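You operate a simulated robot arm through the tools that you are given. There is no shell and no other tool. Be economical: measure what you need, move in short steps, check, and stop when the job is done.

Carry out the task below with a simulated two-armed robot. There is one attempt and no reset: what you move stays moved.

## Task
Slot the bake seven board into the blue rack and load that rack into the oven.
Fine: any free slot, band up; then the rack in both hands to the upper shelf; shelf in, door shut, catch locked.

Only the result counts: the job must be done as asked and must still hold three seconds after the hand-in. Knocking over, shifting, dropping, spilling or breaking anything else fails it.

## Robot
Two 6-joint arms with two-finger parallel grippers on one trunk, on a base that drives. Base frame: it is fixed to the floor where the robot stands at the start and does not move with it; the origin is under the middle of the robot, x ahead of it, y to its left, z up. Units: cm, rad, N and s.
The left shoulder is at the start at [6, 18.7, 127.2], the right one opposite. With the tool pointing down near the work surface each hand reaches from about 10 to 56 cm from the robot's upright axis, wherever it stands, measured 20 degrees to its own side. Places, roughly: bake button [40, -120, 90]; door catch [30, -50, 90]; end button [40, -120, 80]; heat dial [40, -120, 110]; lower shelf [60, -80, 70]; oven door [10, -120, 100]; slot one of the blue rack [40, 40, 80]; time dial [40, -120, 100]; top of the upper shelf [30, -80, 100]; upper shelf [20, -80, 100]. Payload 1.57 kg a hand.
Tool frame (each hand has its own): the origin (TCP) lies between the finger pads and is the grasp point; the fingertips stand 3 cm ahead of it; z points along the fingers, y is the line along which they close. The gripper opens to 11 cm. The fingers are 2.4 cm wide and 1.2 cm thick; the gripper's body (4.8 by 11.2 cm) begins 7.8 cm behind the TCP.
Orientation is that of the tool frame in the base frame, as a unit quaternion [x, y, z, w]. With the fingers straight down and closing along the base's y, the tool's x points along the base's -x, its y along +y and its z along -z.

## Interface
- The arms move only by the tool servo_tool. It takes "left_plan", "right_plan" or both (then of equal length, played together; a hand with none holds still); each is a list of rows, each an object of numbers (a shift or turn left out is 0, a gripper value left out holds the last): "x", "y", "z": the shift along the tool's x, y, z in cm; "rx", "ry", "rz": the turn, a rotation vector about the tool's x, y, z in rad; "fingers": the gripper command, from -1 (shut) to 1 (fully open), values between in proportion. In form: [{"x": .., "y": .., "z": .., "rx": .., "ry": .., "rz": .., "fingers": ..}, ...]. A call has 1 to 12 rows; each row is the pose to reach, as a shift and turn from the pose commanded when the call began, along the tool's axes at that moment. A row lasts 0.2 s, in which the tool goes at most 5 cm and 0.15 rad; a call with a longer step from one row to the next is refused whole, and so is a gripper value outside its range. Where a pose cannot be reached the arm comes as near as it can. A force on the tool above 90 N (or 10 N above the force at the start of the call, whichever is more), or a blocked arm, ends the call early, and 0.2 s more pass. The fingers move at their own pace (about 15.3 cm/s each) and stop on an object; they squeeze with about 33 N. The grip force told is the motor's: it shows also when the fingers shut on nothing. Time passes only in rows, and 0.2 s behind the last, so rows that repeat a pose let the fingers close. It gives the time, the measured TCP pose, the force on the tool (base axes), the opening and the grip force at its end, in the units of the frame above (readings bear some noise), with the torque about the TCP (base axes, N m) and any sound that the robot's microphone picked up.
- Cameras (640 x 400 px; columns grow to the right, rows downward): "scene" is now at [2.01, -1.94, 180.51]; the picture's right is [-0.20, -0.98, -0.00], its down [-0.86, 0.17, -0.47] and it looks along [0.46, -0.09, -0.88] (base axes); focal length 219 px, centre (320, 200). "left" rides on the left gripper at [7, -1.6, -14.1] in its tool frame; the picture's right is [0.23, 0.97, 0.00], its down [-0.85, 0.20, -0.48] and it looks along [-0.47, 0.11, 0.88] (tool axes); focal length 222 px, centre (320, 200). "right" rides on the right gripper at [7, 1.6, -14.1] in its tool frame; the picture's right is [-0.23, 0.97, 0.00], its down [-0.86, -0.20, -0.48] and it looks along [-0.47, -0.11, 0.88] (tool axes); focal length 222 px, centre (320, 200). There is no depth. A picture from a camera that has moved, and an enlarged one, comes with that camera's place and axes in the base frame and with its lens. The place of the scene camera against the robot may be out by one fixed shift of up to 2.5 cm in any direction.
- snapshot(camera): a new picture of that camera. The clock stands still meanwhile.
- lift_body(by): slides the trunk up (or, below 0, down) by that many cm; the arms and the scene camera ride with it, the base frame stays. It gives what a move gives, with no picture.
- drive_base(legs): drives the robot by 1 to 6 legs, each [ahead, left, turn to the left] in cm, cm and rad, along the robot's own axes; the way and the turn of a leg run together, so that a leg with both is an arc; at most 150 cm and 3.142 rad a leg. The arms and the cameras ride along, it lands a little off, and it stops where it bumps. It gives what a move gives.
- turn_head(pan, tilt): turns the head with the scene camera to pan (to the left, within 1.501 rad either way) and tilt (down, from -0.506 to 1.204), counted from straight ahead of the robot. It gives what a move gives.
- close_up(camera, box): a new picture of the part [left, top, right, bottom] of that camera's present view, enlarged. The clock stands still meanwhile.
- hand_in(): hands the job in; it is judged then, once.

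Go step by step. Nothing tells you exact positions but the pictures and the camera data: compare them with the known pose of the tool, close in by small moves and look again before you grip or let go. The budget is 120 turns and 92 pictures, counting those below and the enlarged ones. Unless the task says otherwise, let go and move clear before handing in, and close with one line.

The tools are called as a command line: name --argument value ..., lists and objects as JSON in quotes. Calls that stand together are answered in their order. servo_tool: Moves the arms, as the interface text tells. Its arguments: {"type":"object","properties":{"left_plan":{"type":"array","items":{"type":"object","properties":{"x":{"type":"number"},"y":{"type":"number"},"z":{"type":"number"},"rx":{"type":"number"},"ry":{"type":"number"},"rz":{"type":"number"},"fingers":{"type":"number"}}}},"right_plan":{"type":"array","items":{"type":"object","properties":{"x":{"type":"number"},"y":{"type":"number"},"z":{"type":"number"},"rx":{"type":"number"},"ry":{"type":"number"},"rz":{"type":"number"},"fingers":{"type":"number"}}}}},"required":[]} The other tools are called the same way: lift_body (by) slides the trunk up or down; drive_base (legs) drives the base; turn_head (pan, tilt) turns the head that bears the scene camera; snapshot (camera) takes a picture; close_up (camera, box) takes an enlarged picture of a part of a camera's view; hand_in () hands the job in.

At the start:

```text
time: 0.0
left_tcp_pos: [40.11, -6.42, 118.24]
left_ee_rot: [0.0, 1.0, 0.0, -0.001]
left_force: [0.3, -0.5, -0.4]
left_torque: [-0.05, -0.02, -0.01]
left_finger_gap: 11.02
left_finger_force: 0.0
right_tcp_pos: [30.42, -35.53, 128.44]
right_ee_rot: [-0.001, 1.0, 0.0, 0.0]
right_force: [-0.4, -0.1, 0.2]
right_torque: [0.02, -0.01, 0.03]
right_finger_gap: 11.02
right_finger_force: 0.0
trunk travel left (down, up): [-90.0, 9.0]
robot x, y, heading: [-0.26, 0.1, 0.001]
head pan, tilt: [-0.199, 1.077]
```

scene: 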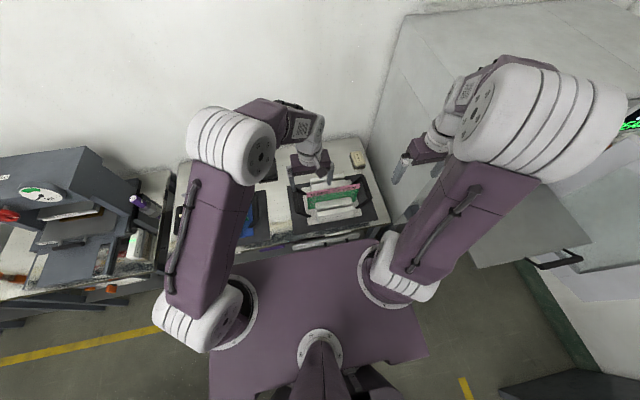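
right: 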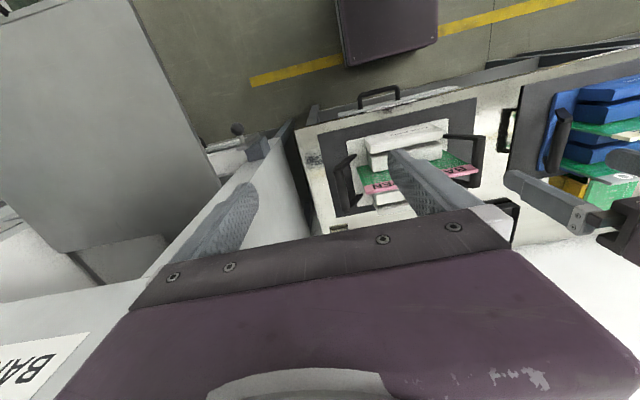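
left: 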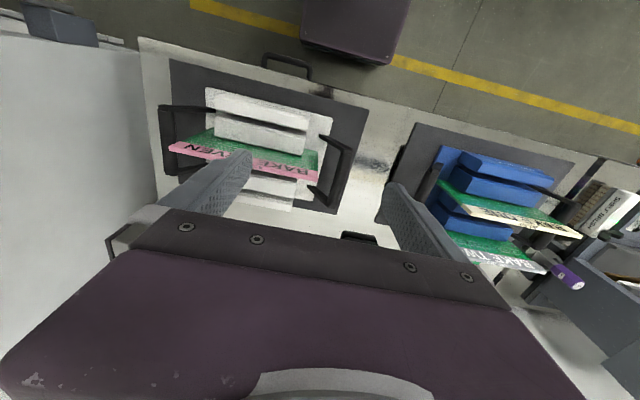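

I see a white rack with a pink-banded board, probably bake seven, and a blue rack to its left with boards in it. The oven is on the right. I'll enlarge the views first.

close_up --camera "left" --box '[140, 60, 380, 220]'

close_up --camera "left" --box '[380, 100, 640, 300]'

turn_head --pan -1.2 --tilt 0.7

snapshot --camera "scene"

```text
2.50 times, centred on (260, 140) of left
camera zoom: at [33.15, -8.16, 132.45], right [-0.23, 0.97, 0.0], down [0.85, 0.2, 0.48], along [0.47, 0.11, -0.88], focal length 555 px, centre (470, 350)
```

zoom: 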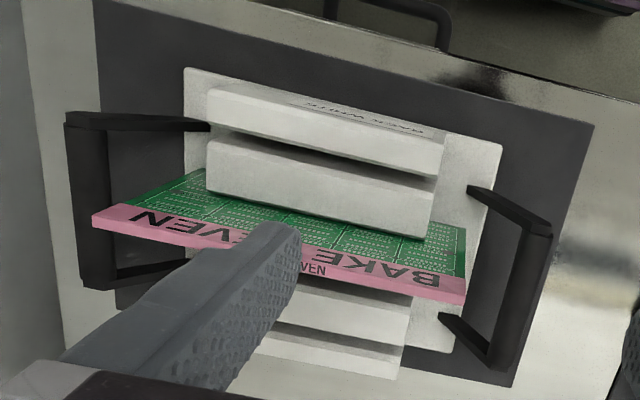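

```text
2.00 times, centred on (510, 200) of left
camera zoom: at [33.15, -8.16, 132.45], right [-0.23, 0.97, 0.0], down [0.85, 0.2, 0.48], along [0.47, 0.11, -0.88], focal length 444 px, centre (-60, 200)
```

zoom: 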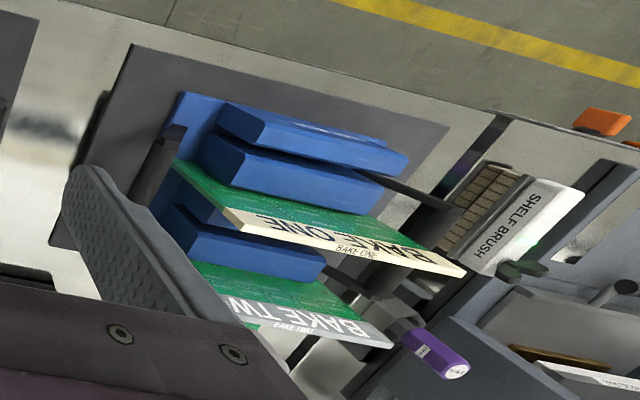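

```text
time: 1.3
left_tcp_pos: [40.0, -6.31, 118.34]
left_ee_rot: [0.0, 1.0, -0.001, 0.0]
left_force: [-0.2, 0.4, 0.3]
left_torque: [-0.01, 0.0, -0.02]
left_finger_gap: 11.0
left_finger_force: 0.1
right_tcp_pos: [30.45, -35.68, 128.33]
right_ee_rot: [0.0, 1.0, 0.0, 0.0]
right_force: [-0.6, -0.1, 0.1]
right_torque: [-0.02, 0.0, -0.01]
right_finger_gap: 10.99
right_finger_force: 0.1
trunk travel left (down, up): [-90.0, 9.0]
robot x, y, heading: [-0.24, 0.12, 0.001]
head pan, tilt: [-1.201, 0.7]
```

```text
86 pictures are left
camera scene: at [-1.25, -8.58, 183.37], right [-0.93, -0.36, 0.0], down [-0.23, 0.6, -0.76], along [0.28, -0.71, -0.64], focal length 219 px, centre (320, 200)
```

scene: 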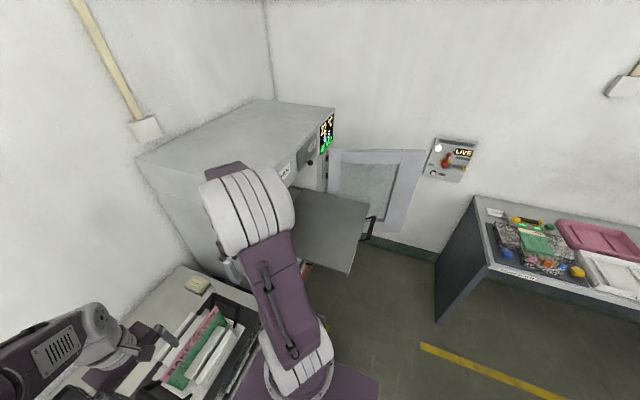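

The pink-banded board in the white rack is BAKE SEVEN: its top edge is near x 48, y -29 to -5, z 97. The oven is on the right with its upper shelf already out and its door open. I'll move the left hand over the blue rack to see its slots.

servo_tool --left_plan '[{"y": 4.5, "x": 1}, {"y": 9, "x": 2}, {"y": 13.5, "x": 3}, {"y": 18, "x": 4}, {"y": 22.5, "x": 5}, {"y": 27, "x": 6}, {"y": 31.5, "x": 7}, {"y": 36, "x": 8}]'

snapshot --camera "left"

turn_head --pan 0.3 --tilt 0.9

snapshot --camera "scene"

```text
time: 3.1
left_tcp_pos: [32.18, 29.68, 118.13]
left_ee_rot: [0.0, 1.0, -0.001, 0.002]
left_force: [-0.9, 0.7, 1.0]
left_torque: [-0.03, -0.02, -0.01]
left_finger_gap: 11.02
left_finger_force: 0.1
right_tcp_pos: [30.46, -35.38, 128.51]
right_ee_rot: [-0.001, 1.0, -0.001, -0.001]
right_force: [-0.5, 0.6, 0.1]
right_torque: [-0.04, -0.02, 0.0]
right_finger_gap: 11.01
right_finger_force: 0.1
trunk travel left (down, up): [-90.0, 9.0]
robot x, y, heading: [-0.15, -0.1, -0.004]
head pan, tilt: [-1.201, 0.7]
```

```text
85 pictures are left
camera left: at [25.21, 28.0, 132.29], right [-0.23, 0.97, 0.0], down [0.85, 0.2, 0.48], along [0.47, 0.11, -0.88], focal length 222 px, centre (320, 200)
```

left: 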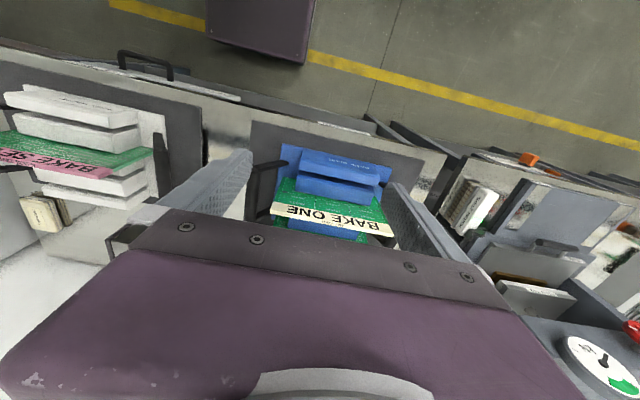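

```text
time: 4.7
left_tcp_pos: [32.23, 29.44, 118.11]
left_ee_rot: [0.0, 1.0, 0.0, 0.0]
left_force: [-1.3, 0.8, 0.5]
left_torque: [-0.02, 0.0, 0.0]
left_finger_gap: 11.0
left_finger_force: 0.1
right_tcp_pos: [30.45, -35.55, 128.45]
right_ee_rot: [0.0, 1.0, 0.0, 0.0]
right_force: [-0.8, 0.4, -0.6]
right_torque: [-0.03, 0.01, -0.01]
right_finger_gap: 11.0
right_finger_force: 0.0
trunk travel left (down, up): [-90.0, 9.0]
robot x, y, heading: [-0.21, 0.02, -0.001]
head pan, tilt: [0.3, 0.901]
```

```text
84 pictures are left
camera scene: at [2.89, 1.54, 181.76], right [0.29, -0.96, 0.0], down [-0.75, -0.23, -0.62], along [0.59, 0.18, -0.78], focal length 219 px, centre (320, 200)
```

scene: 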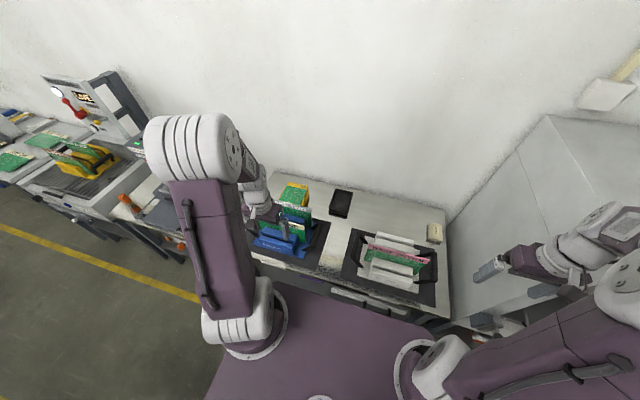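

The blue rack sits at about y 22–46. I'll enlarge both racks in the scene view.

close_up --camera "scene" --box '[230, 160, 470, 310]'

close_up --camera "left" --box '[230, 110, 470, 260]'

```text
2.67 times, centred on (350, 235) of scene
camera zoom: at [2.89, 1.54, 181.76], right [0.29, -0.96, 0.0], down [-0.75, -0.23, -0.62], along [0.59, 0.18, -0.78], focal length 585 px, centre (240, 107)
```

zoom: 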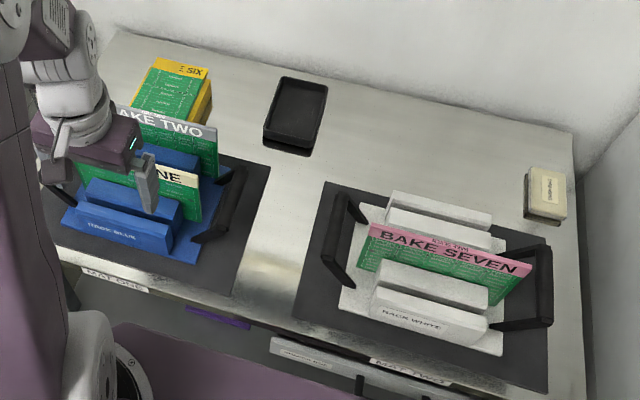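

```text
2.67 times, centred on (350, 185) of left
camera zoom: at [25.3, 27.71, 132.33], right [-0.23, 0.97, 0.0], down [0.85, 0.2, 0.48], along [0.47, 0.11, -0.88], focal length 592 px, centre (240, 240)
```

zoom: 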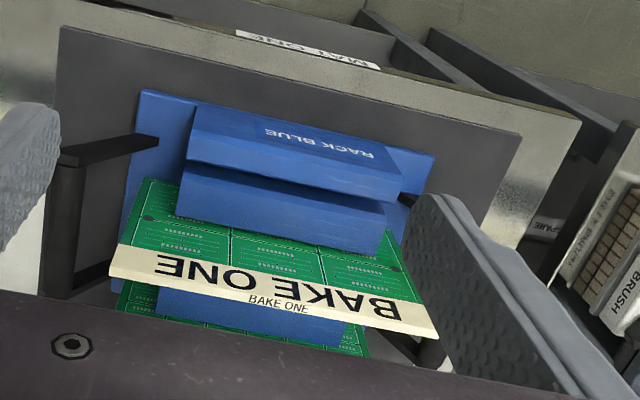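

BAKE SEVEN stands in the white rack's middle slot, and the blue rack's front gap looks free. The right hand will grip the board from above, so I'm turning it a quarter and bringing it over the board.

servo_tool --right_plan '[{"x": -1.4, "y": 1.5, "z": 1, "rz": -0.13}, {"x": -2.8, "y": 3, "z": 2, "rz": -0.26}, {"x": -4.2, "y": 4.5, "z": 3, "rz": -0.39}, {"x": -5.6, "y": 6, "z": 4, "rz": -0.52}, {"x": -7, "y": 7.5, "z": 5, "rz": -0.65}, {"x": -8.4, "y": 9, "z": 6, "rz": -0.78}, {"x": -9.8, "y": 10.5, "z": 7, "rz": -0.91}, {"x": -11.2, "y": 12, "z": 8, "rz": -1.04}, {"x": -12.6, "y": 13.5, "z": 9, "rz": -1.17}, {"x": -14, "y": 15, "z": 10, "rz": -1.31}, {"x": -15.8, "y": 16.7, "z": 11, "rz": -1.44}, {"x": -17.5, "y": 18.5, "z": 12, "rz": -1.571}]'

snapshot --camera "right"

```text
time: 7.3
left_tcp_pos: [32.29, 29.61, 118.03]
left_ee_rot: [0.0, 1.0, 0.0, 0.0]
left_force: [-0.4, 0.0, -0.6]
left_torque: [-0.02, -0.01, 0.01]
left_finger_gap: 11.0
left_finger_force: 0.0
right_tcp_pos: [48.04, -17.16, 116.18]
right_ee_rot: [0.707, -0.707, 0.001, 0.0]
right_force: [1.0, -0.1, -0.1]
right_torque: [0.03, 0.03, 0.01]
right_finger_gap: 11.0
right_finger_force: 0.0
trunk travel left (down, up): [-90.0, 9.0]
robot x, y, heading: [0.18, 0.0, 0.005]
head pan, tilt: [0.3, 0.901]
```

```text
81 pictures are left
camera right: at [46.42, -24.03, 130.25], right [-0.97, 0.22, 0.0], down [0.2, 0.86, 0.48], along [0.11, 0.47, -0.88], focal length 222 px, centre (320, 200)
```

right: 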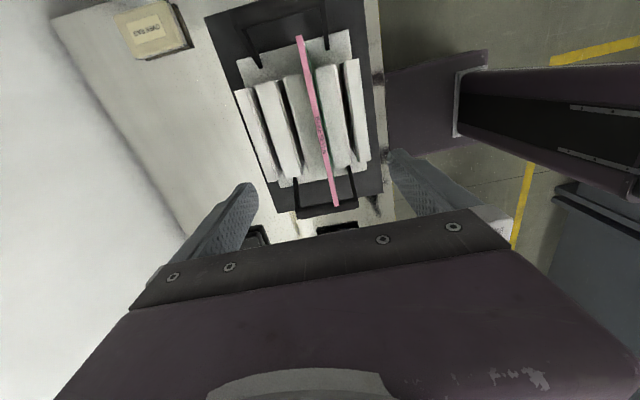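

Three views agree: the board's top is at x 48.0, y -28.9 to -4.9, z about 97. I'll zoom in on the slot layout, then descend.

close_up --camera "right" --box '[200, 0, 400, 220]'

```text
1.82 times, centred on (300, 110) of right
camera zoom: at [46.42, -24.03, 130.25], right [-0.97, 0.22, 0.0], down [0.2, 0.86, 0.48], along [0.11, 0.47, -0.88], focal length 404 px, centre (356, 364)
```

zoom: 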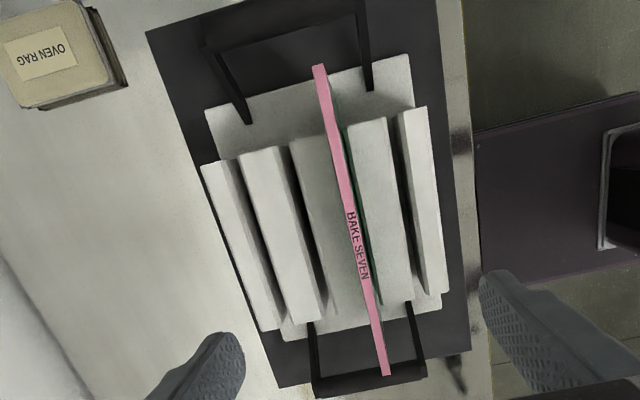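

The board is vertical in slot two of four, and the blue rack's slots one and three are free. I'll descend with open fingers to z 96.

servo_tool --right_plan '[{"z": 4, "fingers": 0.3}, {"z": 8}, {"z": 12}, {"z": 15}, {"z": 17}]'

snapshot --camera "right"

```text
time: 8.5
left_tcp_pos: [32.25, 29.54, 118.15]
left_ee_rot: [0.0, 1.0, -0.001, 0.0]
left_force: [0.5, 0.3, 0.4]
left_torque: [0.0, 0.0, -0.02]
left_finger_gap: 10.99
left_finger_force: 0.1
right_tcp_pos: [48.03, -17.28, 99.18]
right_ee_rot: [-0.707, 0.707, -0.001, 0.001]
right_force: [0.6, 0.7, 0.2]
right_torque: [0.0, 0.01, 0.02]
right_finger_gap: 7.14
right_finger_force: 0.1
trunk travel left (down, up): [-90.0, 9.0]
robot x, y, heading: [-0.12, 0.02, -0.0]
head pan, tilt: [0.3, 0.901]
```

```text
79 pictures are left
camera right: at [46.36, -24.26, 113.26], right [-0.97, 0.23, 0.0], down [0.2, 0.86, 0.48], along [0.11, 0.47, -0.88], focal length 222 px, centre (320, 200)
```

right: 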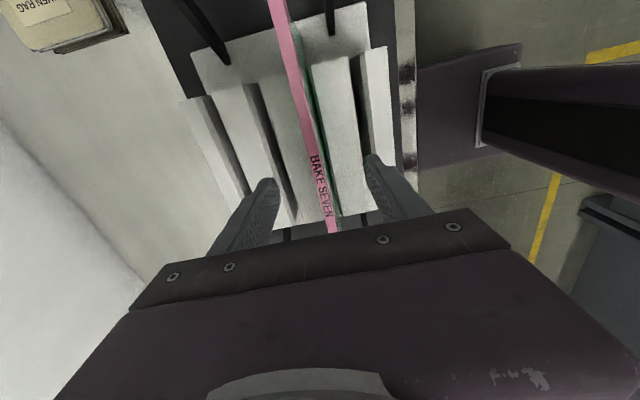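

The board is centred between the fingers. I'll lower a further 3 cm and close.

servo_tool --right_plan '[{"z": 1.5, "y": 0.1}, {"z": 3.2, "y": 0.1}, {"z": 3.2, "y": 0.1, "fingers": -1}, {"z": 3.2, "y": 0.1, "fingers": -1}, {"z": 3.2, "y": 0.1, "fingers": -1}]'

snapshot --camera "right"

```text
time: 9.7
left_tcp_pos: [32.19, 29.52, 118.13]
left_ee_rot: [-0.001, 1.0, 0.0, 0.0]
left_force: [-0.8, -0.5, -0.1]
left_torque: [0.01, -0.02, -0.03]
left_finger_gap: 11.0
left_finger_force: 0.0
right_tcp_pos: [47.85, -17.07, 96.16]
right_ee_rot: [0.707, -0.707, 0.0, 0.0]
right_force: [-0.5, 0.0, 0.5]
right_torque: [-0.03, -0.01, 0.01]
right_finger_gap: 0.67
right_finger_force: 26.5
trunk travel left (down, up): [-90.0, 9.0]
robot x, y, heading: [-0.06, -0.14, -0.001]
head pan, tilt: [0.3, 0.901]
```

```text
78 pictures are left
camera right: at [46.25, -24.09, 110.23], right [-0.97, 0.23, 0.0], down [0.2, 0.86, 0.48], along [0.11, 0.47, -0.88], focal length 222 px, centre (320, 200)
```

right: 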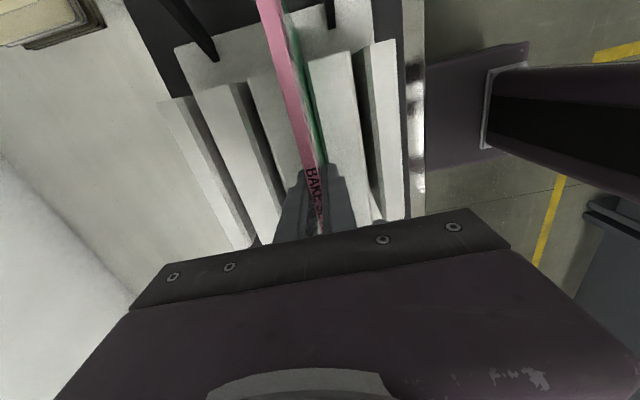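

The board is gripped at 0.67 cm thick. I'll lift it 24 cm straight up, and raise the left hand.

servo_tool --right_plan '[{"z": -1}, {"z": -2.5}, {"z": -4.5}, {"z": -7}, {"z": -10}, {"z": -13}, {"z": -16}, {"z": -19}, {"z": -22}, {"z": -24}]' --left_plan '[{"z": -1}, {"z": -2.5}, {"z": -4.5}, {"z": -7}, {"z": -10}, {"z": -12}, {"z": -12}, {"z": -12}, {"z": -12}, {"z": -12}]'

snapshot --camera "scene"

snapshot --camera "left"

```text
time: 11.9
left_tcp_pos: [32.08, 29.55, 130.39]
left_ee_rot: [0.0, 1.0, 0.0, 0.0]
left_force: [-0.3, -0.6, -0.7]
left_torque: [0.02, -0.03, -0.03]
left_finger_gap: 10.98
left_finger_force: 0.0
right_tcp_pos: [47.88, -17.12, 120.19]
right_ee_rot: [0.707, -0.707, 0.0, 0.002]
right_force: [0.5, -0.1, -1.2]
right_torque: [0.0, -0.03, 0.01]
right_finger_gap: 0.67
right_finger_force: 26.1
trunk travel left (down, up): [-90.0, 9.0]
robot x, y, heading: [0.44, 0.17, 0.001]
head pan, tilt: [0.3, 0.901]
```

```text
77 pictures are left
camera scene: at [2.88, 1.58, 181.75], right [0.3, -0.96, 0.0], down [-0.75, -0.23, -0.62], along [0.59, 0.18, -0.78], focal length 219 px, centre (320, 200)
```

scene: 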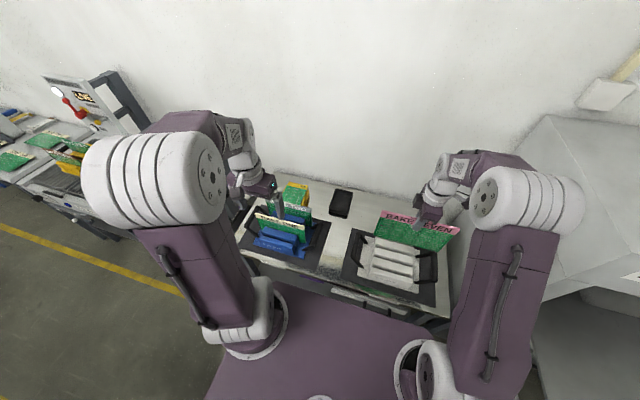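

```text
76 pictures are left
camera left: at [25.19, 27.79, 144.49], right [-0.23, 0.97, 0.0], down [0.85, 0.2, 0.48], along [0.47, 0.11, -0.88], focal length 222 px, centre (320, 200)
```

left: 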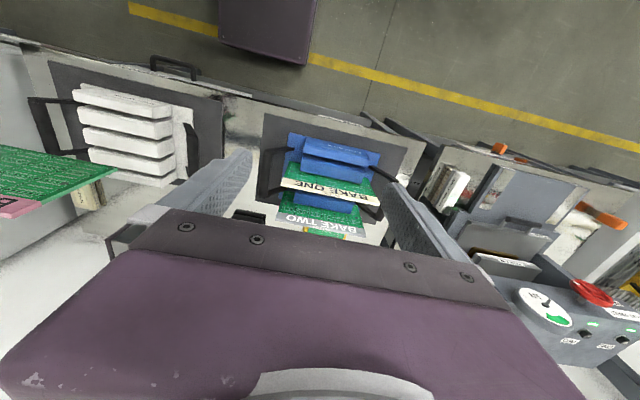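

The board is clear of the white rack. I'll back off slightly and drive left to put the right hand in front of the blue rack.

drive_base --legs '[[-4, 0, 0], [0, 38, 0]]'

snapshot --camera "right"

snapshot --camera "scene"

```text
time: 14.7
left_tcp_pos: [28.57, 66.8, 130.4]
left_ee_rot: [0.004, 1.0, 0.0, 0.0]
left_force: [0.0, 0.2, -0.1]
left_torque: [0.03, -0.01, 0.01]
left_finger_gap: 11.0
left_finger_force: 0.0
right_tcp_pos: [43.84, 20.21, 120.08]
right_ee_rot: [-0.705, 0.71, 0.001, 0.0]
right_force: [0.4, -0.9, -2.1]
right_torque: [0.02, 0.03, -0.01]
right_finger_gap: 0.67
right_finger_force: 26.1
trunk travel left (down, up): [-90.0, 9.0]
robot x, y, heading: [-3.98, 37.77, -0.012]
head pan, tilt: [0.3, 0.901]
```

```text
75 pictures are left
camera right: at [42.22, 13.13, 134.2], right [-0.97, 0.23, 0.0], down [0.21, 0.85, 0.48], along [0.11, 0.47, -0.88], focal length 222 px, centre (320, 200)
```

right: 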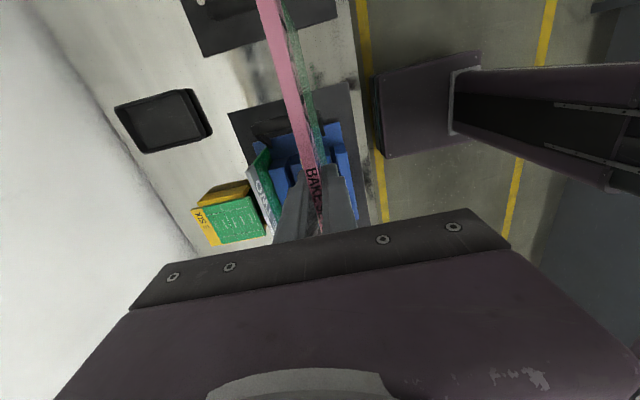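

```text
74 pictures are left
camera scene: at [-0.88, 38.95, 181.76], right [0.29, -0.96, 0.0], down [-0.75, -0.23, -0.62], along [0.59, 0.18, -0.78], focal length 219 px, centre (320, 200)
```

scene: 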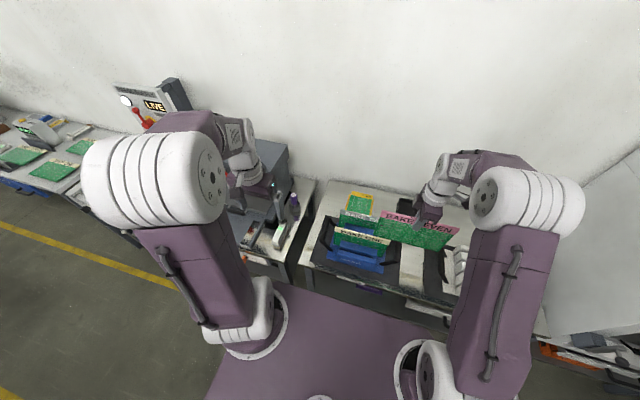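

Board ONE is at x about 48.5, y 24–48, so the front slot should be near x 43–44. I'll shift the right hand aside and look straight down on the blue rack with the left camera to measure it.

servo_tool --right_plan '[{"x": 2}, {"x": 4}, {"x": 6}, {"x": 8}, {"x": 10}, {"x": 10}, {"x": 10}, {"x": 10}]' --left_plan '[{"x": -2.2}, {"x": -4.4}, {"x": -6.6, "y": -3}, {"x": -8.8, "y": -7}, {"x": -11, "y": -11.5}, {"x": -13.2, "y": -16}, {"x": -15.4, "y": -21}, {"x": -17.5, "y": -25}]'

snapshot --camera "left"

```text
refused: row 7 steps farther than a row can; nothing moved
```

```text
73 pictures are left
camera left: at [21.58, 65.08, 144.53], right [-0.22, 0.98, 0.0], down [0.86, 0.19, 0.48], along [0.47, 0.11, -0.88], focal length 222 px, centre (320, 200)
```

left: 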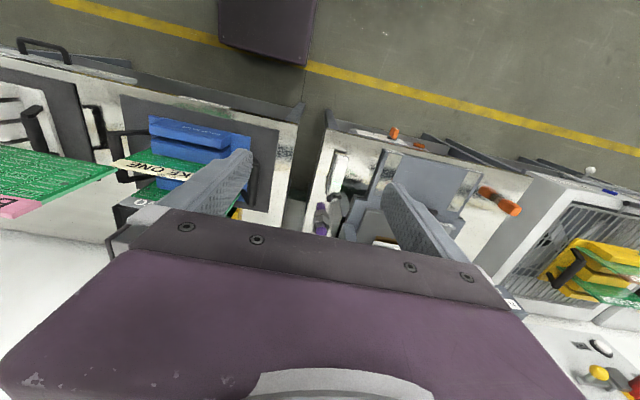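

One step was too long and nothing moved. I'll repeat it with smaller steps.

servo_tool --right_plan '[{"x": 2}, {"x": 4}, {"x": 6}, {"x": 8}, {"x": 10}, {"x": 10}, {"x": 10}, {"x": 10}, {"x": 10}]' --left_plan '[{"x": -2.2}, {"x": -4.4}, {"x": -6.4, "y": -3}, {"x": -8.4, "y": -7}, {"x": -10.4, "y": -11}, {"x": -12.4, "y": -15}, {"x": -14.4, "y": -18.5}, {"x": -16, "y": -22}, {"x": -17.5, "y": -25}]'

snapshot --camera "left"

```text
time: 16.7
left_tcp_pos: [45.79, 41.98, 130.36]
left_ee_rot: [0.002, 1.0, 0.001, 0.0]
left_force: [-0.4, -0.1, 0.1]
left_torque: [0.02, -0.03, 0.02]
left_finger_gap: 10.99
left_finger_force: 0.1
right_tcp_pos: [43.83, 10.35, 120.19]
right_ee_rot: [-0.704, 0.71, 0.001, 0.0]
right_force: [0.0, 0.3, -2.1]
right_torque: [0.0, 0.01, 0.01]
right_finger_gap: 0.68
right_finger_force: 26.6
trunk travel left (down, up): [-90.0, 9.0]
robot x, y, heading: [-4.08, 37.84, -0.01]
head pan, tilt: [0.3, 0.901]
```

```text
72 pictures are left
camera left: at [38.94, 40.13, 144.59], right [-0.22, 0.98, 0.0], down [0.86, 0.19, 0.48], along [0.47, 0.11, -0.88], focal length 222 px, centre (320, 200)
```

left: 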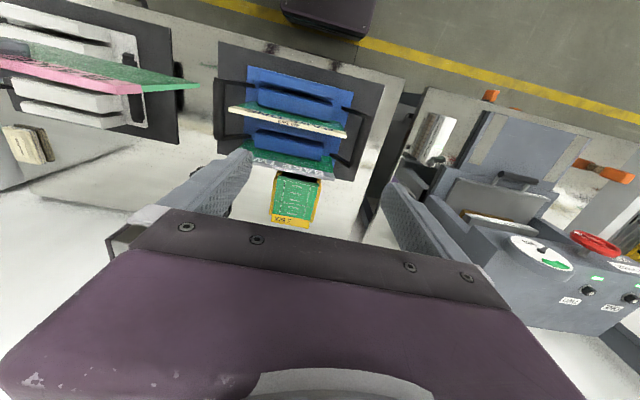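

close_up --camera "left" --box '[200, 40, 400, 190]'

```text
2.67 times, centred on (300, 115) of left
camera zoom: at [38.94, 40.13, 144.59], right [-0.22, 0.98, 0.0], down [0.86, 0.19, 0.48], along [0.47, 0.11, -0.88], focal length 592 px, centre (373, 427)
```

zoom: 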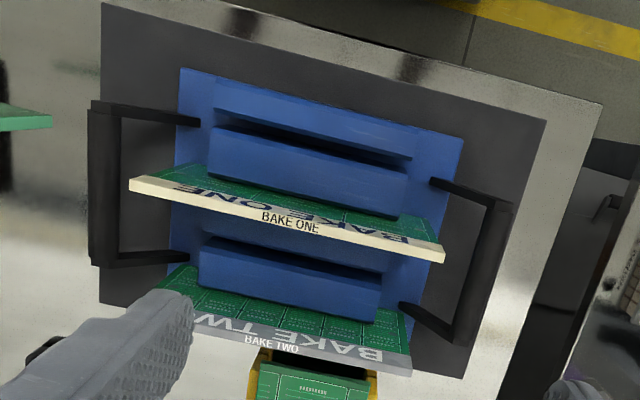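

Slot one is at x about 43.0 with its centre at y 36.0, and the pitch is 5 cm (ONE at 48, TWO at 58). I'll clear the left hand and bring the board over slot one with a small yaw correction.

servo_tool --left_plan '[{"y": 3, "x": 1.5}, {"y": 6, "x": 3}, {"y": 9, "x": 4.5}, {"y": 12, "x": 6}, {"y": 15, "x": 7.5}, {"y": 18, "x": 9}, {"y": 21, "x": 11}, {"y": 24, "x": 13}, {"y": 26, "x": 15}, {"y": 26, "x": 17}, {"y": 26, "x": 17}, {"y": 26, "x": 17}]' --right_plan '[{"x": -1}, {"x": -3}, {"x": -5.5, "y": 0.5}, {"x": -8, "y": 1.1}, {"x": -10.5, "y": 1.1}, {"x": -13, "y": 1.1}, {"x": -15.5, "y": 1.1, "rz": -0.005}, {"x": -18, "y": 1.1, "rz": -0.01}, {"x": -20.5, "y": 1.1, "rz": -0.01}, {"x": -23, "y": 1.1, "rz": -0.01}, {"x": -25, "y": 1.1, "rz": -0.01}, {"x": -25.55, "y": 1.1, "rz": -0.01}]'

snapshot --camera "right"

snapshot --camera "scene"

```text
time: 19.3
left_tcp_pos: [28.92, 68.1, 130.37]
left_ee_rot: [0.003, 1.0, 0.0, 0.0]
left_force: [0.7, 0.6, 0.0]
left_torque: [0.04, 0.01, -0.04]
left_finger_gap: 10.98
left_finger_force: 0.0
right_tcp_pos: [42.98, 36.0, 120.1]
right_ee_rot: [0.708, -0.706, -0.001, -0.001]
right_force: [1.0, 1.2, -1.6]
right_torque: [0.0, -0.01, 0.01]
right_finger_gap: 0.69
right_finger_force: 26.3
trunk travel left (down, up): [-90.0, 9.0]
robot x, y, heading: [-3.92, 37.7, -0.01]
head pan, tilt: [0.3, 0.901]
```

```text
70 pictures are left
camera right: at [41.29, 28.98, 134.29], right [-0.97, 0.22, 0.0], down [0.2, 0.86, 0.48], along [0.11, 0.47, -0.88], focal length 222 px, centre (320, 200)
```

right: 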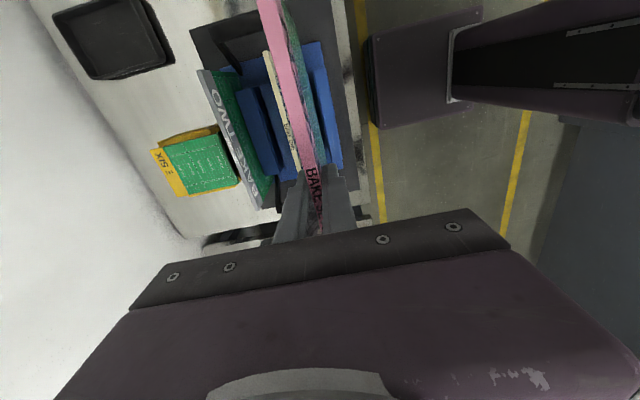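

```text
69 pictures are left
camera scene: at [-0.88, 39.38, 181.75], right [0.29, -0.96, 0.0], down [-0.75, -0.23, -0.62], along [0.59, 0.18, -0.78], focal length 219 px, centre (320, 200)
```

scene: 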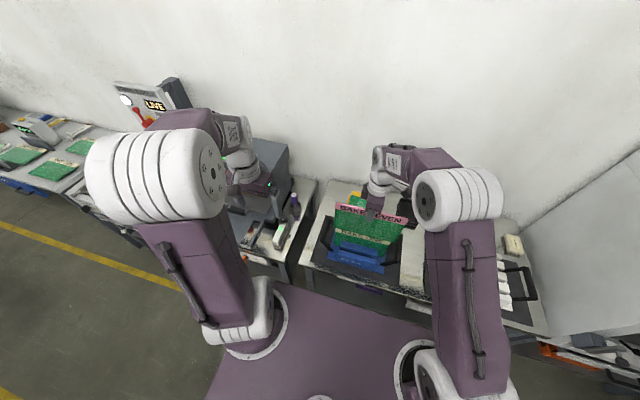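

The board is over the front slot. I'll lower it partway and check before it enters.

servo_tool --right_plan '[{"z": 3}, {"z": 6}, {"z": 9}, {"z": 11}, {"z": 12}]'

close_up --camera "right" --box '[160, 0, 400, 240]'

close_up --camera "scene" --box '[290, 170, 450, 290]'

```text
time: 20.5
left_tcp_pos: [28.87, 67.99, 130.36]
left_ee_rot: [0.004, 1.0, -0.001, 0.0]
left_force: [0.3, -0.5, -0.4]
left_torque: [0.01, -0.02, 0.02]
left_finger_gap: 11.01
left_finger_force: 0.0
right_tcp_pos: [43.03, 36.04, 108.22]
right_ee_rot: [0.708, -0.706, 0.0, 0.0]
right_force: [-0.3, 0.4, -2.0]
right_torque: [0.01, 0.02, 0.0]
right_finger_gap: 0.69
right_finger_force: 26.6
trunk travel left (down, up): [-90.0, 9.0]
robot x, y, heading: [-4.13, 37.74, -0.008]
head pan, tilt: [0.3, 0.901]
```

```text
1.67 times, centred on (280, 120) of right
camera zoom: at [41.28, 28.99, 122.35], right [-0.97, 0.22, 0.0], down [0.2, 0.86, 0.48], along [0.11, 0.47, -0.88], focal length 370 px, centre (387, 333)
```

zoom: 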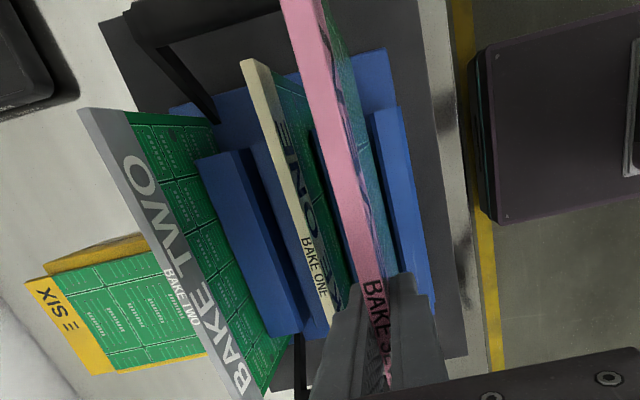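

```text
3.33 times, centred on (370, 230) of scene
camera zoom: at [-0.92, 39.34, 181.75], right [0.29, -0.96, 0.0], down [-0.75, -0.23, -0.62], along [0.59, 0.18, -0.78], focal length 731 px, centre (153, 100)
```

zoom: 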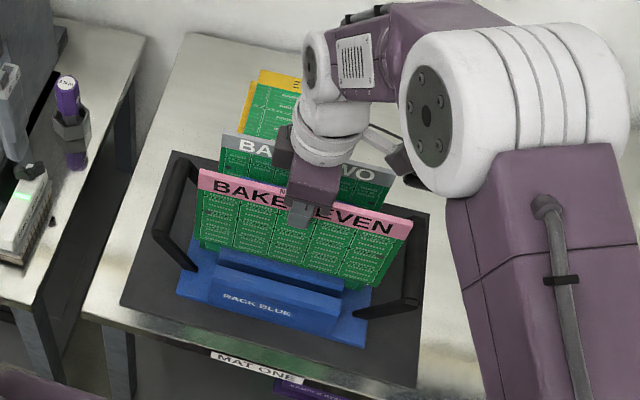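

Alignment looks right. I'll lower slowly into the slot, watching the force.

servo_tool --right_plan '[{"z": 1}, {"z": 2}, {"z": 3}, {"z": 4}, {"z": 5}, {"z": 6}]'

close_up --camera "right" --box '[160, 0, 400, 240]'

```text
time: 21.9
left_tcp_pos: [28.95, 67.91, 130.42]
left_ee_rot: [0.003, 1.0, -0.001, 0.0]
left_force: [-0.1, -0.2, -0.3]
left_torque: [0.01, 0.01, 0.01]
left_finger_gap: 10.99
left_finger_force: 0.0
right_tcp_pos: [42.84, 36.04, 102.26]
right_ee_rot: [0.709, -0.706, 0.0, 0.001]
right_force: [0.7, 0.2, -0.5]
right_torque: [0.01, 0.02, 0.02]
right_finger_gap: 0.66
right_finger_force: 26.8
trunk travel left (down, up): [-90.0, 9.0]
robot x, y, heading: [-4.14, 37.89, -0.008]
head pan, tilt: [0.3, 0.901]
```

```text
1.67 times, centred on (280, 120) of right
camera zoom: at [41.23, 28.98, 116.26], right [-0.97, 0.22, 0.0], down [0.2, 0.86, 0.48], along [0.11, 0.47, -0.88], focal length 370 px, centre (387, 333)
```

zoom: 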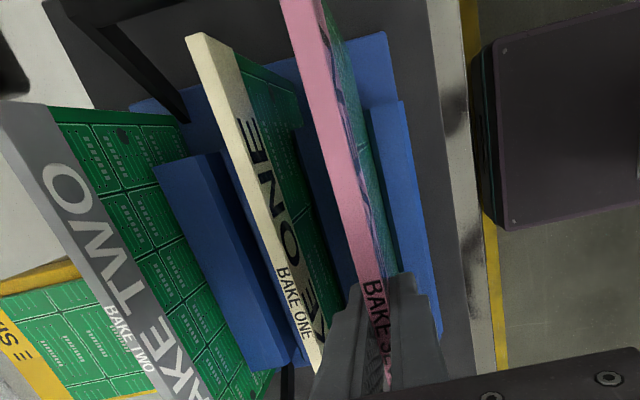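

servo_tool --right_plan '[{"z": 0.7}, {"z": 1.4}, {"z": 2.1}, {"z": 2.8}, {"z": 3.5}, {"z": 4.2}, {"z": 4.8}, {"z": 5.3}, {"z": 5.7}]'

close_up --camera "right" --box '[160, 0, 400, 240]'

close_up --camera "scene" --box '[290, 170, 450, 290]'

```text
time: 23.9
left_tcp_pos: [28.86, 68.0, 130.33]
left_ee_rot: [0.003, 1.0, 0.0, -0.001]
left_force: [0.5, 0.6, 0.1]
left_torque: [0.01, 0.01, 0.0]
left_finger_gap: 11.0
left_finger_force: 0.0
right_tcp_pos: [43.05, 35.96, 96.52]
right_ee_rot: [0.708, -0.706, 0.0, -0.001]
right_force: [0.8, 0.3, -1.9]
right_torque: [-0.02, 0.0, -0.02]
right_finger_gap: 0.7
right_finger_force: 26.0
trunk travel left (down, up): [-90.0, 9.0]
robot x, y, heading: [-4.01, 37.59, -0.004]
head pan, tilt: [0.3, 0.901]
```

```text
1.67 times, centred on (280, 120) of right
camera zoom: at [41.23, 28.96, 110.6], right [-0.97, 0.22, 0.0], down [0.2, 0.86, 0.48], along [0.11, 0.47, -0.88], focal length 370 px, centre (387, 333)
```

zoom: 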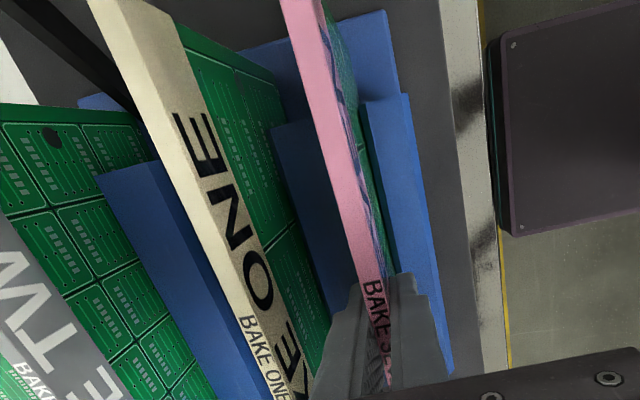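

```text
3.33 times, centred on (370, 230) of scene
camera zoom: at [-0.96, 39.32, 181.75], right [0.29, -0.96, 0.0], down [-0.75, -0.23, -0.62], along [0.59, 0.18, -0.78], focal length 731 px, centre (153, 100)
```

zoom: 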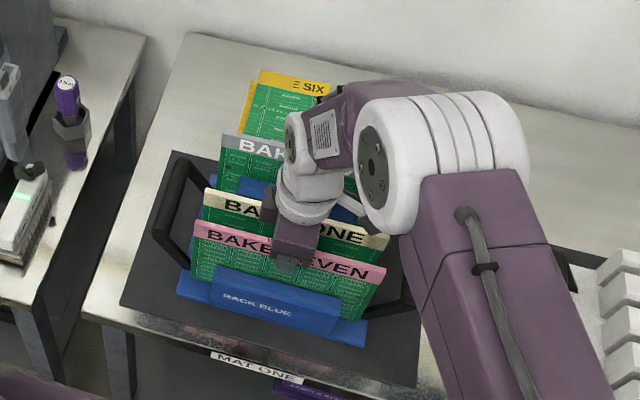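

It's between the first two blocks and almost seated. I'll lower the last few millimetres.

servo_tool --right_plan '[{"z": 0.15}, {"z": 0.3}, {"z": 0.4}, {"z": 0.4}]'

```text
time: 24.9
left_tcp_pos: [28.83, 67.98, 130.43]
left_ee_rot: [0.003, 1.0, 0.0, 0.0]
left_force: [-0.1, 0.3, 0.1]
left_torque: [-0.02, -0.03, -0.01]
left_finger_gap: 11.01
left_finger_force: 0.1
right_tcp_pos: [42.84, 35.88, 96.1]
right_ee_rot: [0.709, -0.706, 0.0, 0.0]
right_force: [0.4, -0.8, 1.1]
right_torque: [0.0, -0.01, 0.02]
right_finger_gap: 0.69
right_finger_force: 26.3
trunk travel left (down, up): [-90.0, 9.0]
robot x, y, heading: [-3.73, 37.6, -0.006]
head pan, tilt: [0.3, 0.901]
```

It's touching bottom. I'll open the fingers slightly and rise clear.

servo_tool --right_plan '[{"fingers": -0.7}, {"fingers": -0.5}, {"fingers": -0.5}, {"z": -1}, {"z": -3}, {"z": -6}, {"z": -10}, {"z": -14}, {"z": -18}, {"z": -20}]'

close_up --camera "right" --box '[160, 0, 400, 240]'

close_up --camera "scene" --box '[290, 170, 450, 290]'

```text
time: 27.1
left_tcp_pos: [28.9, 68.01, 130.42]
left_ee_rot: [0.004, 1.0, 0.0, 0.002]
left_force: [0.1, 0.2, -0.1]
left_torque: [0.0, 0.01, 0.0]
left_finger_gap: 10.99
left_finger_force: 0.2
right_tcp_pos: [42.92, 36.02, 116.08]
right_ee_rot: [0.709, -0.705, -0.001, 0.001]
right_force: [0.1, 0.1, -1.2]
right_torque: [-0.01, -0.02, 0.0]
right_finger_gap: 2.75
right_finger_force: 0.1
trunk travel left (down, up): [-90.0, 9.0]
robot x, y, heading: [-4.06, 37.76, -0.003]
head pan, tilt: [0.3, 0.901]
```

```text
1.67 times, centred on (280, 120) of right
camera zoom: at [41.22, 29.0, 130.15], right [-0.97, 0.22, 0.0], down [0.2, 0.86, 0.48], along [0.11, 0.47, -0.88], focal length 370 px, centre (387, 333)
```

zoom: 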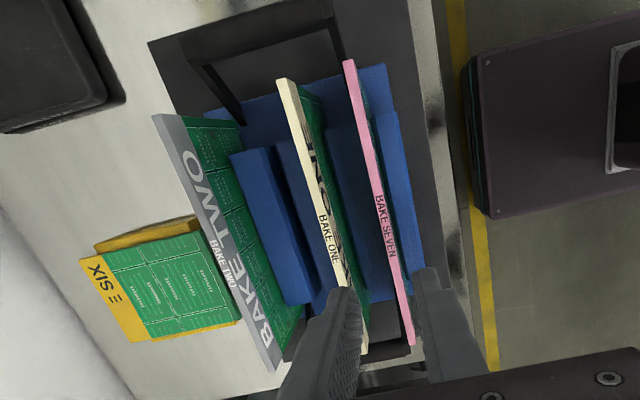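

```text
3.33 times, centred on (370, 230) of scene
camera zoom: at [-1.04, 39.33, 181.75], right [0.29, -0.96, 0.0], down [-0.75, -0.23, -0.62], along [0.59, 0.18, -0.78], focal length 731 px, centre (153, 100)
```

zoom: 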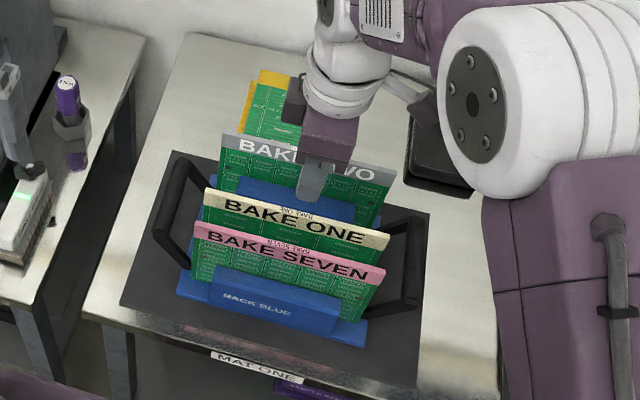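

BAKE SEVEN is seated level with BAKE ONE, band up. Before lifting the rack I'll look at the oven, so I'm moving the right hand clear and driving back to the right.

servo_tool --right_plan '[{"z": -3}, {"z": -6, "x": 2}, {"z": -9, "x": 4, "y": 3}, {"z": -12, "x": 6, "y": 6}, {"z": -12, "x": 8, "y": 9}, {"z": -12, "x": 10, "y": 12}, {"z": -12, "x": 12, "y": 15}, {"z": -12, "x": 14, "y": 18}]'

drive_base --legs '[[-16, 0, 0], [0, -45, 0]]'

turn_head --pan -1.0 --tilt 0.6

snapshot --camera "scene"

```text
time: 28.9
left_tcp_pos: [28.74, 67.93, 130.39]
left_ee_rot: [0.003, 1.0, 0.0, 0.001]
left_force: [-0.5, 0.1, 0.3]
left_torque: [0.04, -0.04, 0.01]
left_finger_gap: 11.03
left_finger_force: 0.1
right_tcp_pos: [24.69, 21.89, 128.17]
right_ee_rot: [0.708, -0.706, 0.001, -0.001]
right_force: [-0.8, -1.0, -0.4]
right_torque: [0.03, -0.04, -0.01]
right_finger_gap: 2.77
right_finger_force: 0.1
trunk travel left (down, up): [-90.0, 9.0]
robot x, y, heading: [-3.8, 37.95, -0.006]
head pan, tilt: [0.3, 0.901]
```

```text
time: 32.7
left_tcp_pos: [12.56, 22.88, 130.42]
left_ee_rot: [0.002, 1.0, -0.001, 0.001]
left_force: [0.3, 0.2, 0.0]
left_torque: [-0.04, 0.02, -0.01]
left_finger_gap: 11.0
left_finger_force: 0.1
right_tcp_pos: [8.67, -23.27, 128.12]
right_ee_rot: [0.709, -0.705, 0.0, 0.0]
right_force: [0.3, 0.1, -0.4]
right_torque: [-0.04, -0.01, -0.02]
right_finger_gap: 2.76
right_finger_force: 0.1
trunk travel left (down, up): [-90.0, 9.0]
robot x, y, heading: [-19.96, -7.62, -0.003]
head pan, tilt: [0.3, 0.901]
```

```text
time: 34.2
left_tcp_pos: [12.56, 22.68, 130.4]
left_ee_rot: [0.002, 1.0, 0.0, 0.0]
left_force: [-1.3, 0.2, -0.4]
left_torque: [0.0, 0.0, -0.01]
left_finger_gap: 11.02
left_finger_force: 0.2
right_tcp_pos: [8.77, -23.38, 128.11]
right_ee_rot: [0.709, -0.705, 0.001, 0.001]
right_force: [-0.1, 0.5, 0.1]
right_torque: [-0.01, 0.0, 0.01]
right_finger_gap: 2.75
right_finger_force: 0.0
trunk travel left (down, up): [-90.0, 9.0]
robot x, y, heading: [-20.18, -8.06, -0.006]
head pan, tilt: [-1.0, 0.6]
```

```text
61 pictures are left
camera scene: at [-19.66, -15.82, 184.23], right [-0.84, -0.54, 0.0], down [-0.3, 0.48, -0.82], along [0.44, -0.7, -0.57], focal length 219 px, centre (320, 200)
```

scene: 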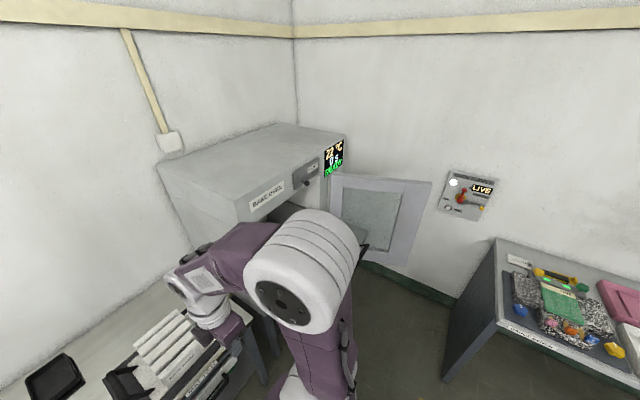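

My arm hides the oven. I'll back off and move in front of it.

drive_base --legs '[[-25, 0, 0], [0, -65, 0]]'

turn_head --pan 0.0 --tilt 0.6

snapshot --camera "scene"

```text
time: 39.2
left_tcp_pos: [-12.18, -42.96, 130.42]
left_ee_rot: [0.001, 1.0, -0.001, 0.0]
left_force: [-1.0, 0.3, -0.5]
left_torque: [-0.03, -0.03, -0.01]
left_finger_gap: 11.01
left_finger_force: 0.1
right_tcp_pos: [-15.97, -88.93, 127.96]
right_ee_rot: [0.711, -0.703, 0.001, 0.0]
right_force: [-0.5, -0.1, -0.1]
right_torque: [0.0, -0.01, 0.02]
right_finger_gap: 2.74
right_finger_force: 0.0
trunk travel left (down, up): [-90.0, 9.0]
robot x, y, heading: [-44.74, -73.17, -0.002]
head pan, tilt: [-1.0, 0.6]
```

```text
time: 40.5
left_tcp_pos: [-12.29, -43.08, 130.52]
left_ee_rot: [0.0, 1.0, 0.0, 0.001]
left_force: [-0.2, -0.7, -0.4]
left_torque: [0.03, 0.01, -0.01]
left_finger_gap: 10.97
left_finger_force: 0.1
right_tcp_pos: [-16.05, -89.13, 128.01]
right_ee_rot: [0.711, -0.703, 0.001, 0.0]
right_force: [-0.3, -0.2, -0.4]
right_torque: [-0.01, -0.01, 0.0]
right_finger_gap: 2.73
right_finger_force: 0.0
trunk travel left (down, up): [-90.0, 9.0]
robot x, y, heading: [-44.99, -73.58, 0.003]
head pan, tilt: [0.0, 0.6]
```

```text
60 pictures are left
camera scene: at [-40.34, -74.18, 184.23], right [0.0, -1.0, 0.0], down [-0.56, 0.0, -0.83], along [0.83, 0.0, -0.56], focal length 219 px, centre (320, 200)
```

scene: 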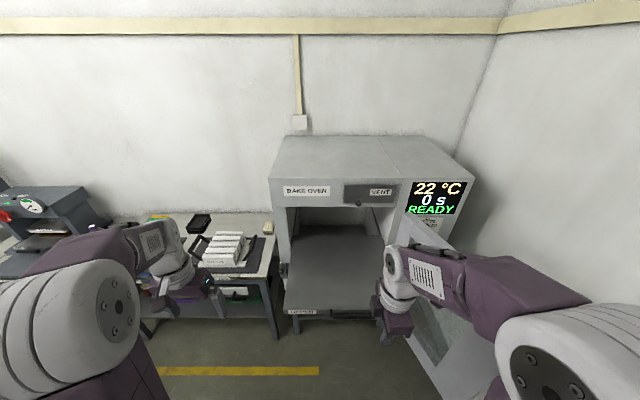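

close_up --camera "scene" --box '[250, 160, 490, 350]'

snapshot --camera "right"

snapshot --camera "left"

```text
2.11 times, centred on (370, 255) of scene
camera zoom: at [-40.34, -74.18, 184.23], right [0.0, -1.0, 0.0], down [-0.56, 0.0, -0.83], along [0.83, 0.0, -0.56], focal length 462 px, centre (215, 84)
```

zoom: 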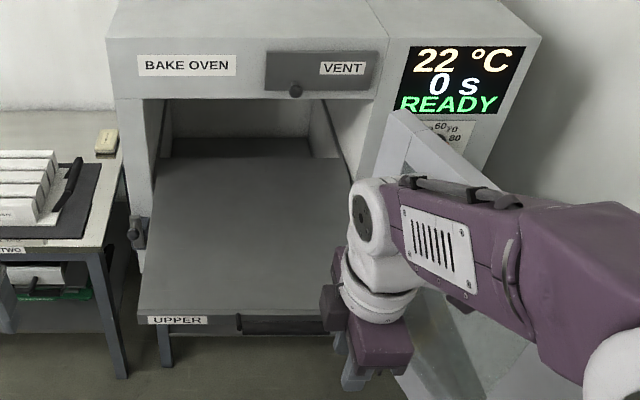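

```text
58 pictures are left
camera right: at [-17.55, -96.15, 142.18], right [-0.98, 0.22, 0.0], down [0.19, 0.86, 0.48], along [0.1, 0.47, -0.88], focal length 222 px, centre (320, 200)
```

right: 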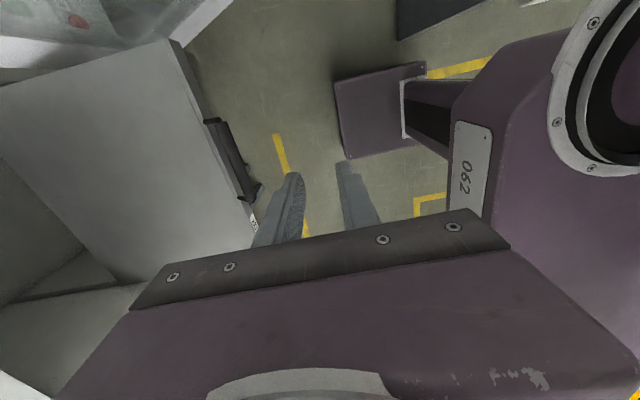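

```text
57 pictures are left
camera left: at [-19.25, -44.86, 144.56], right [-0.23, 0.97, 0.0], down [0.85, 0.2, 0.48], along [0.47, 0.11, -0.88], focal length 222 px, centre (320, 200)
```

left: 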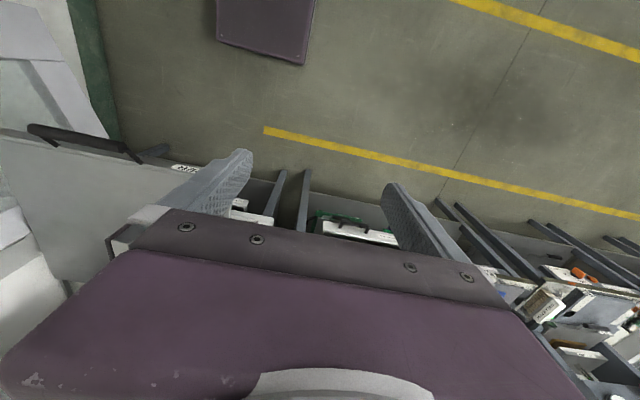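

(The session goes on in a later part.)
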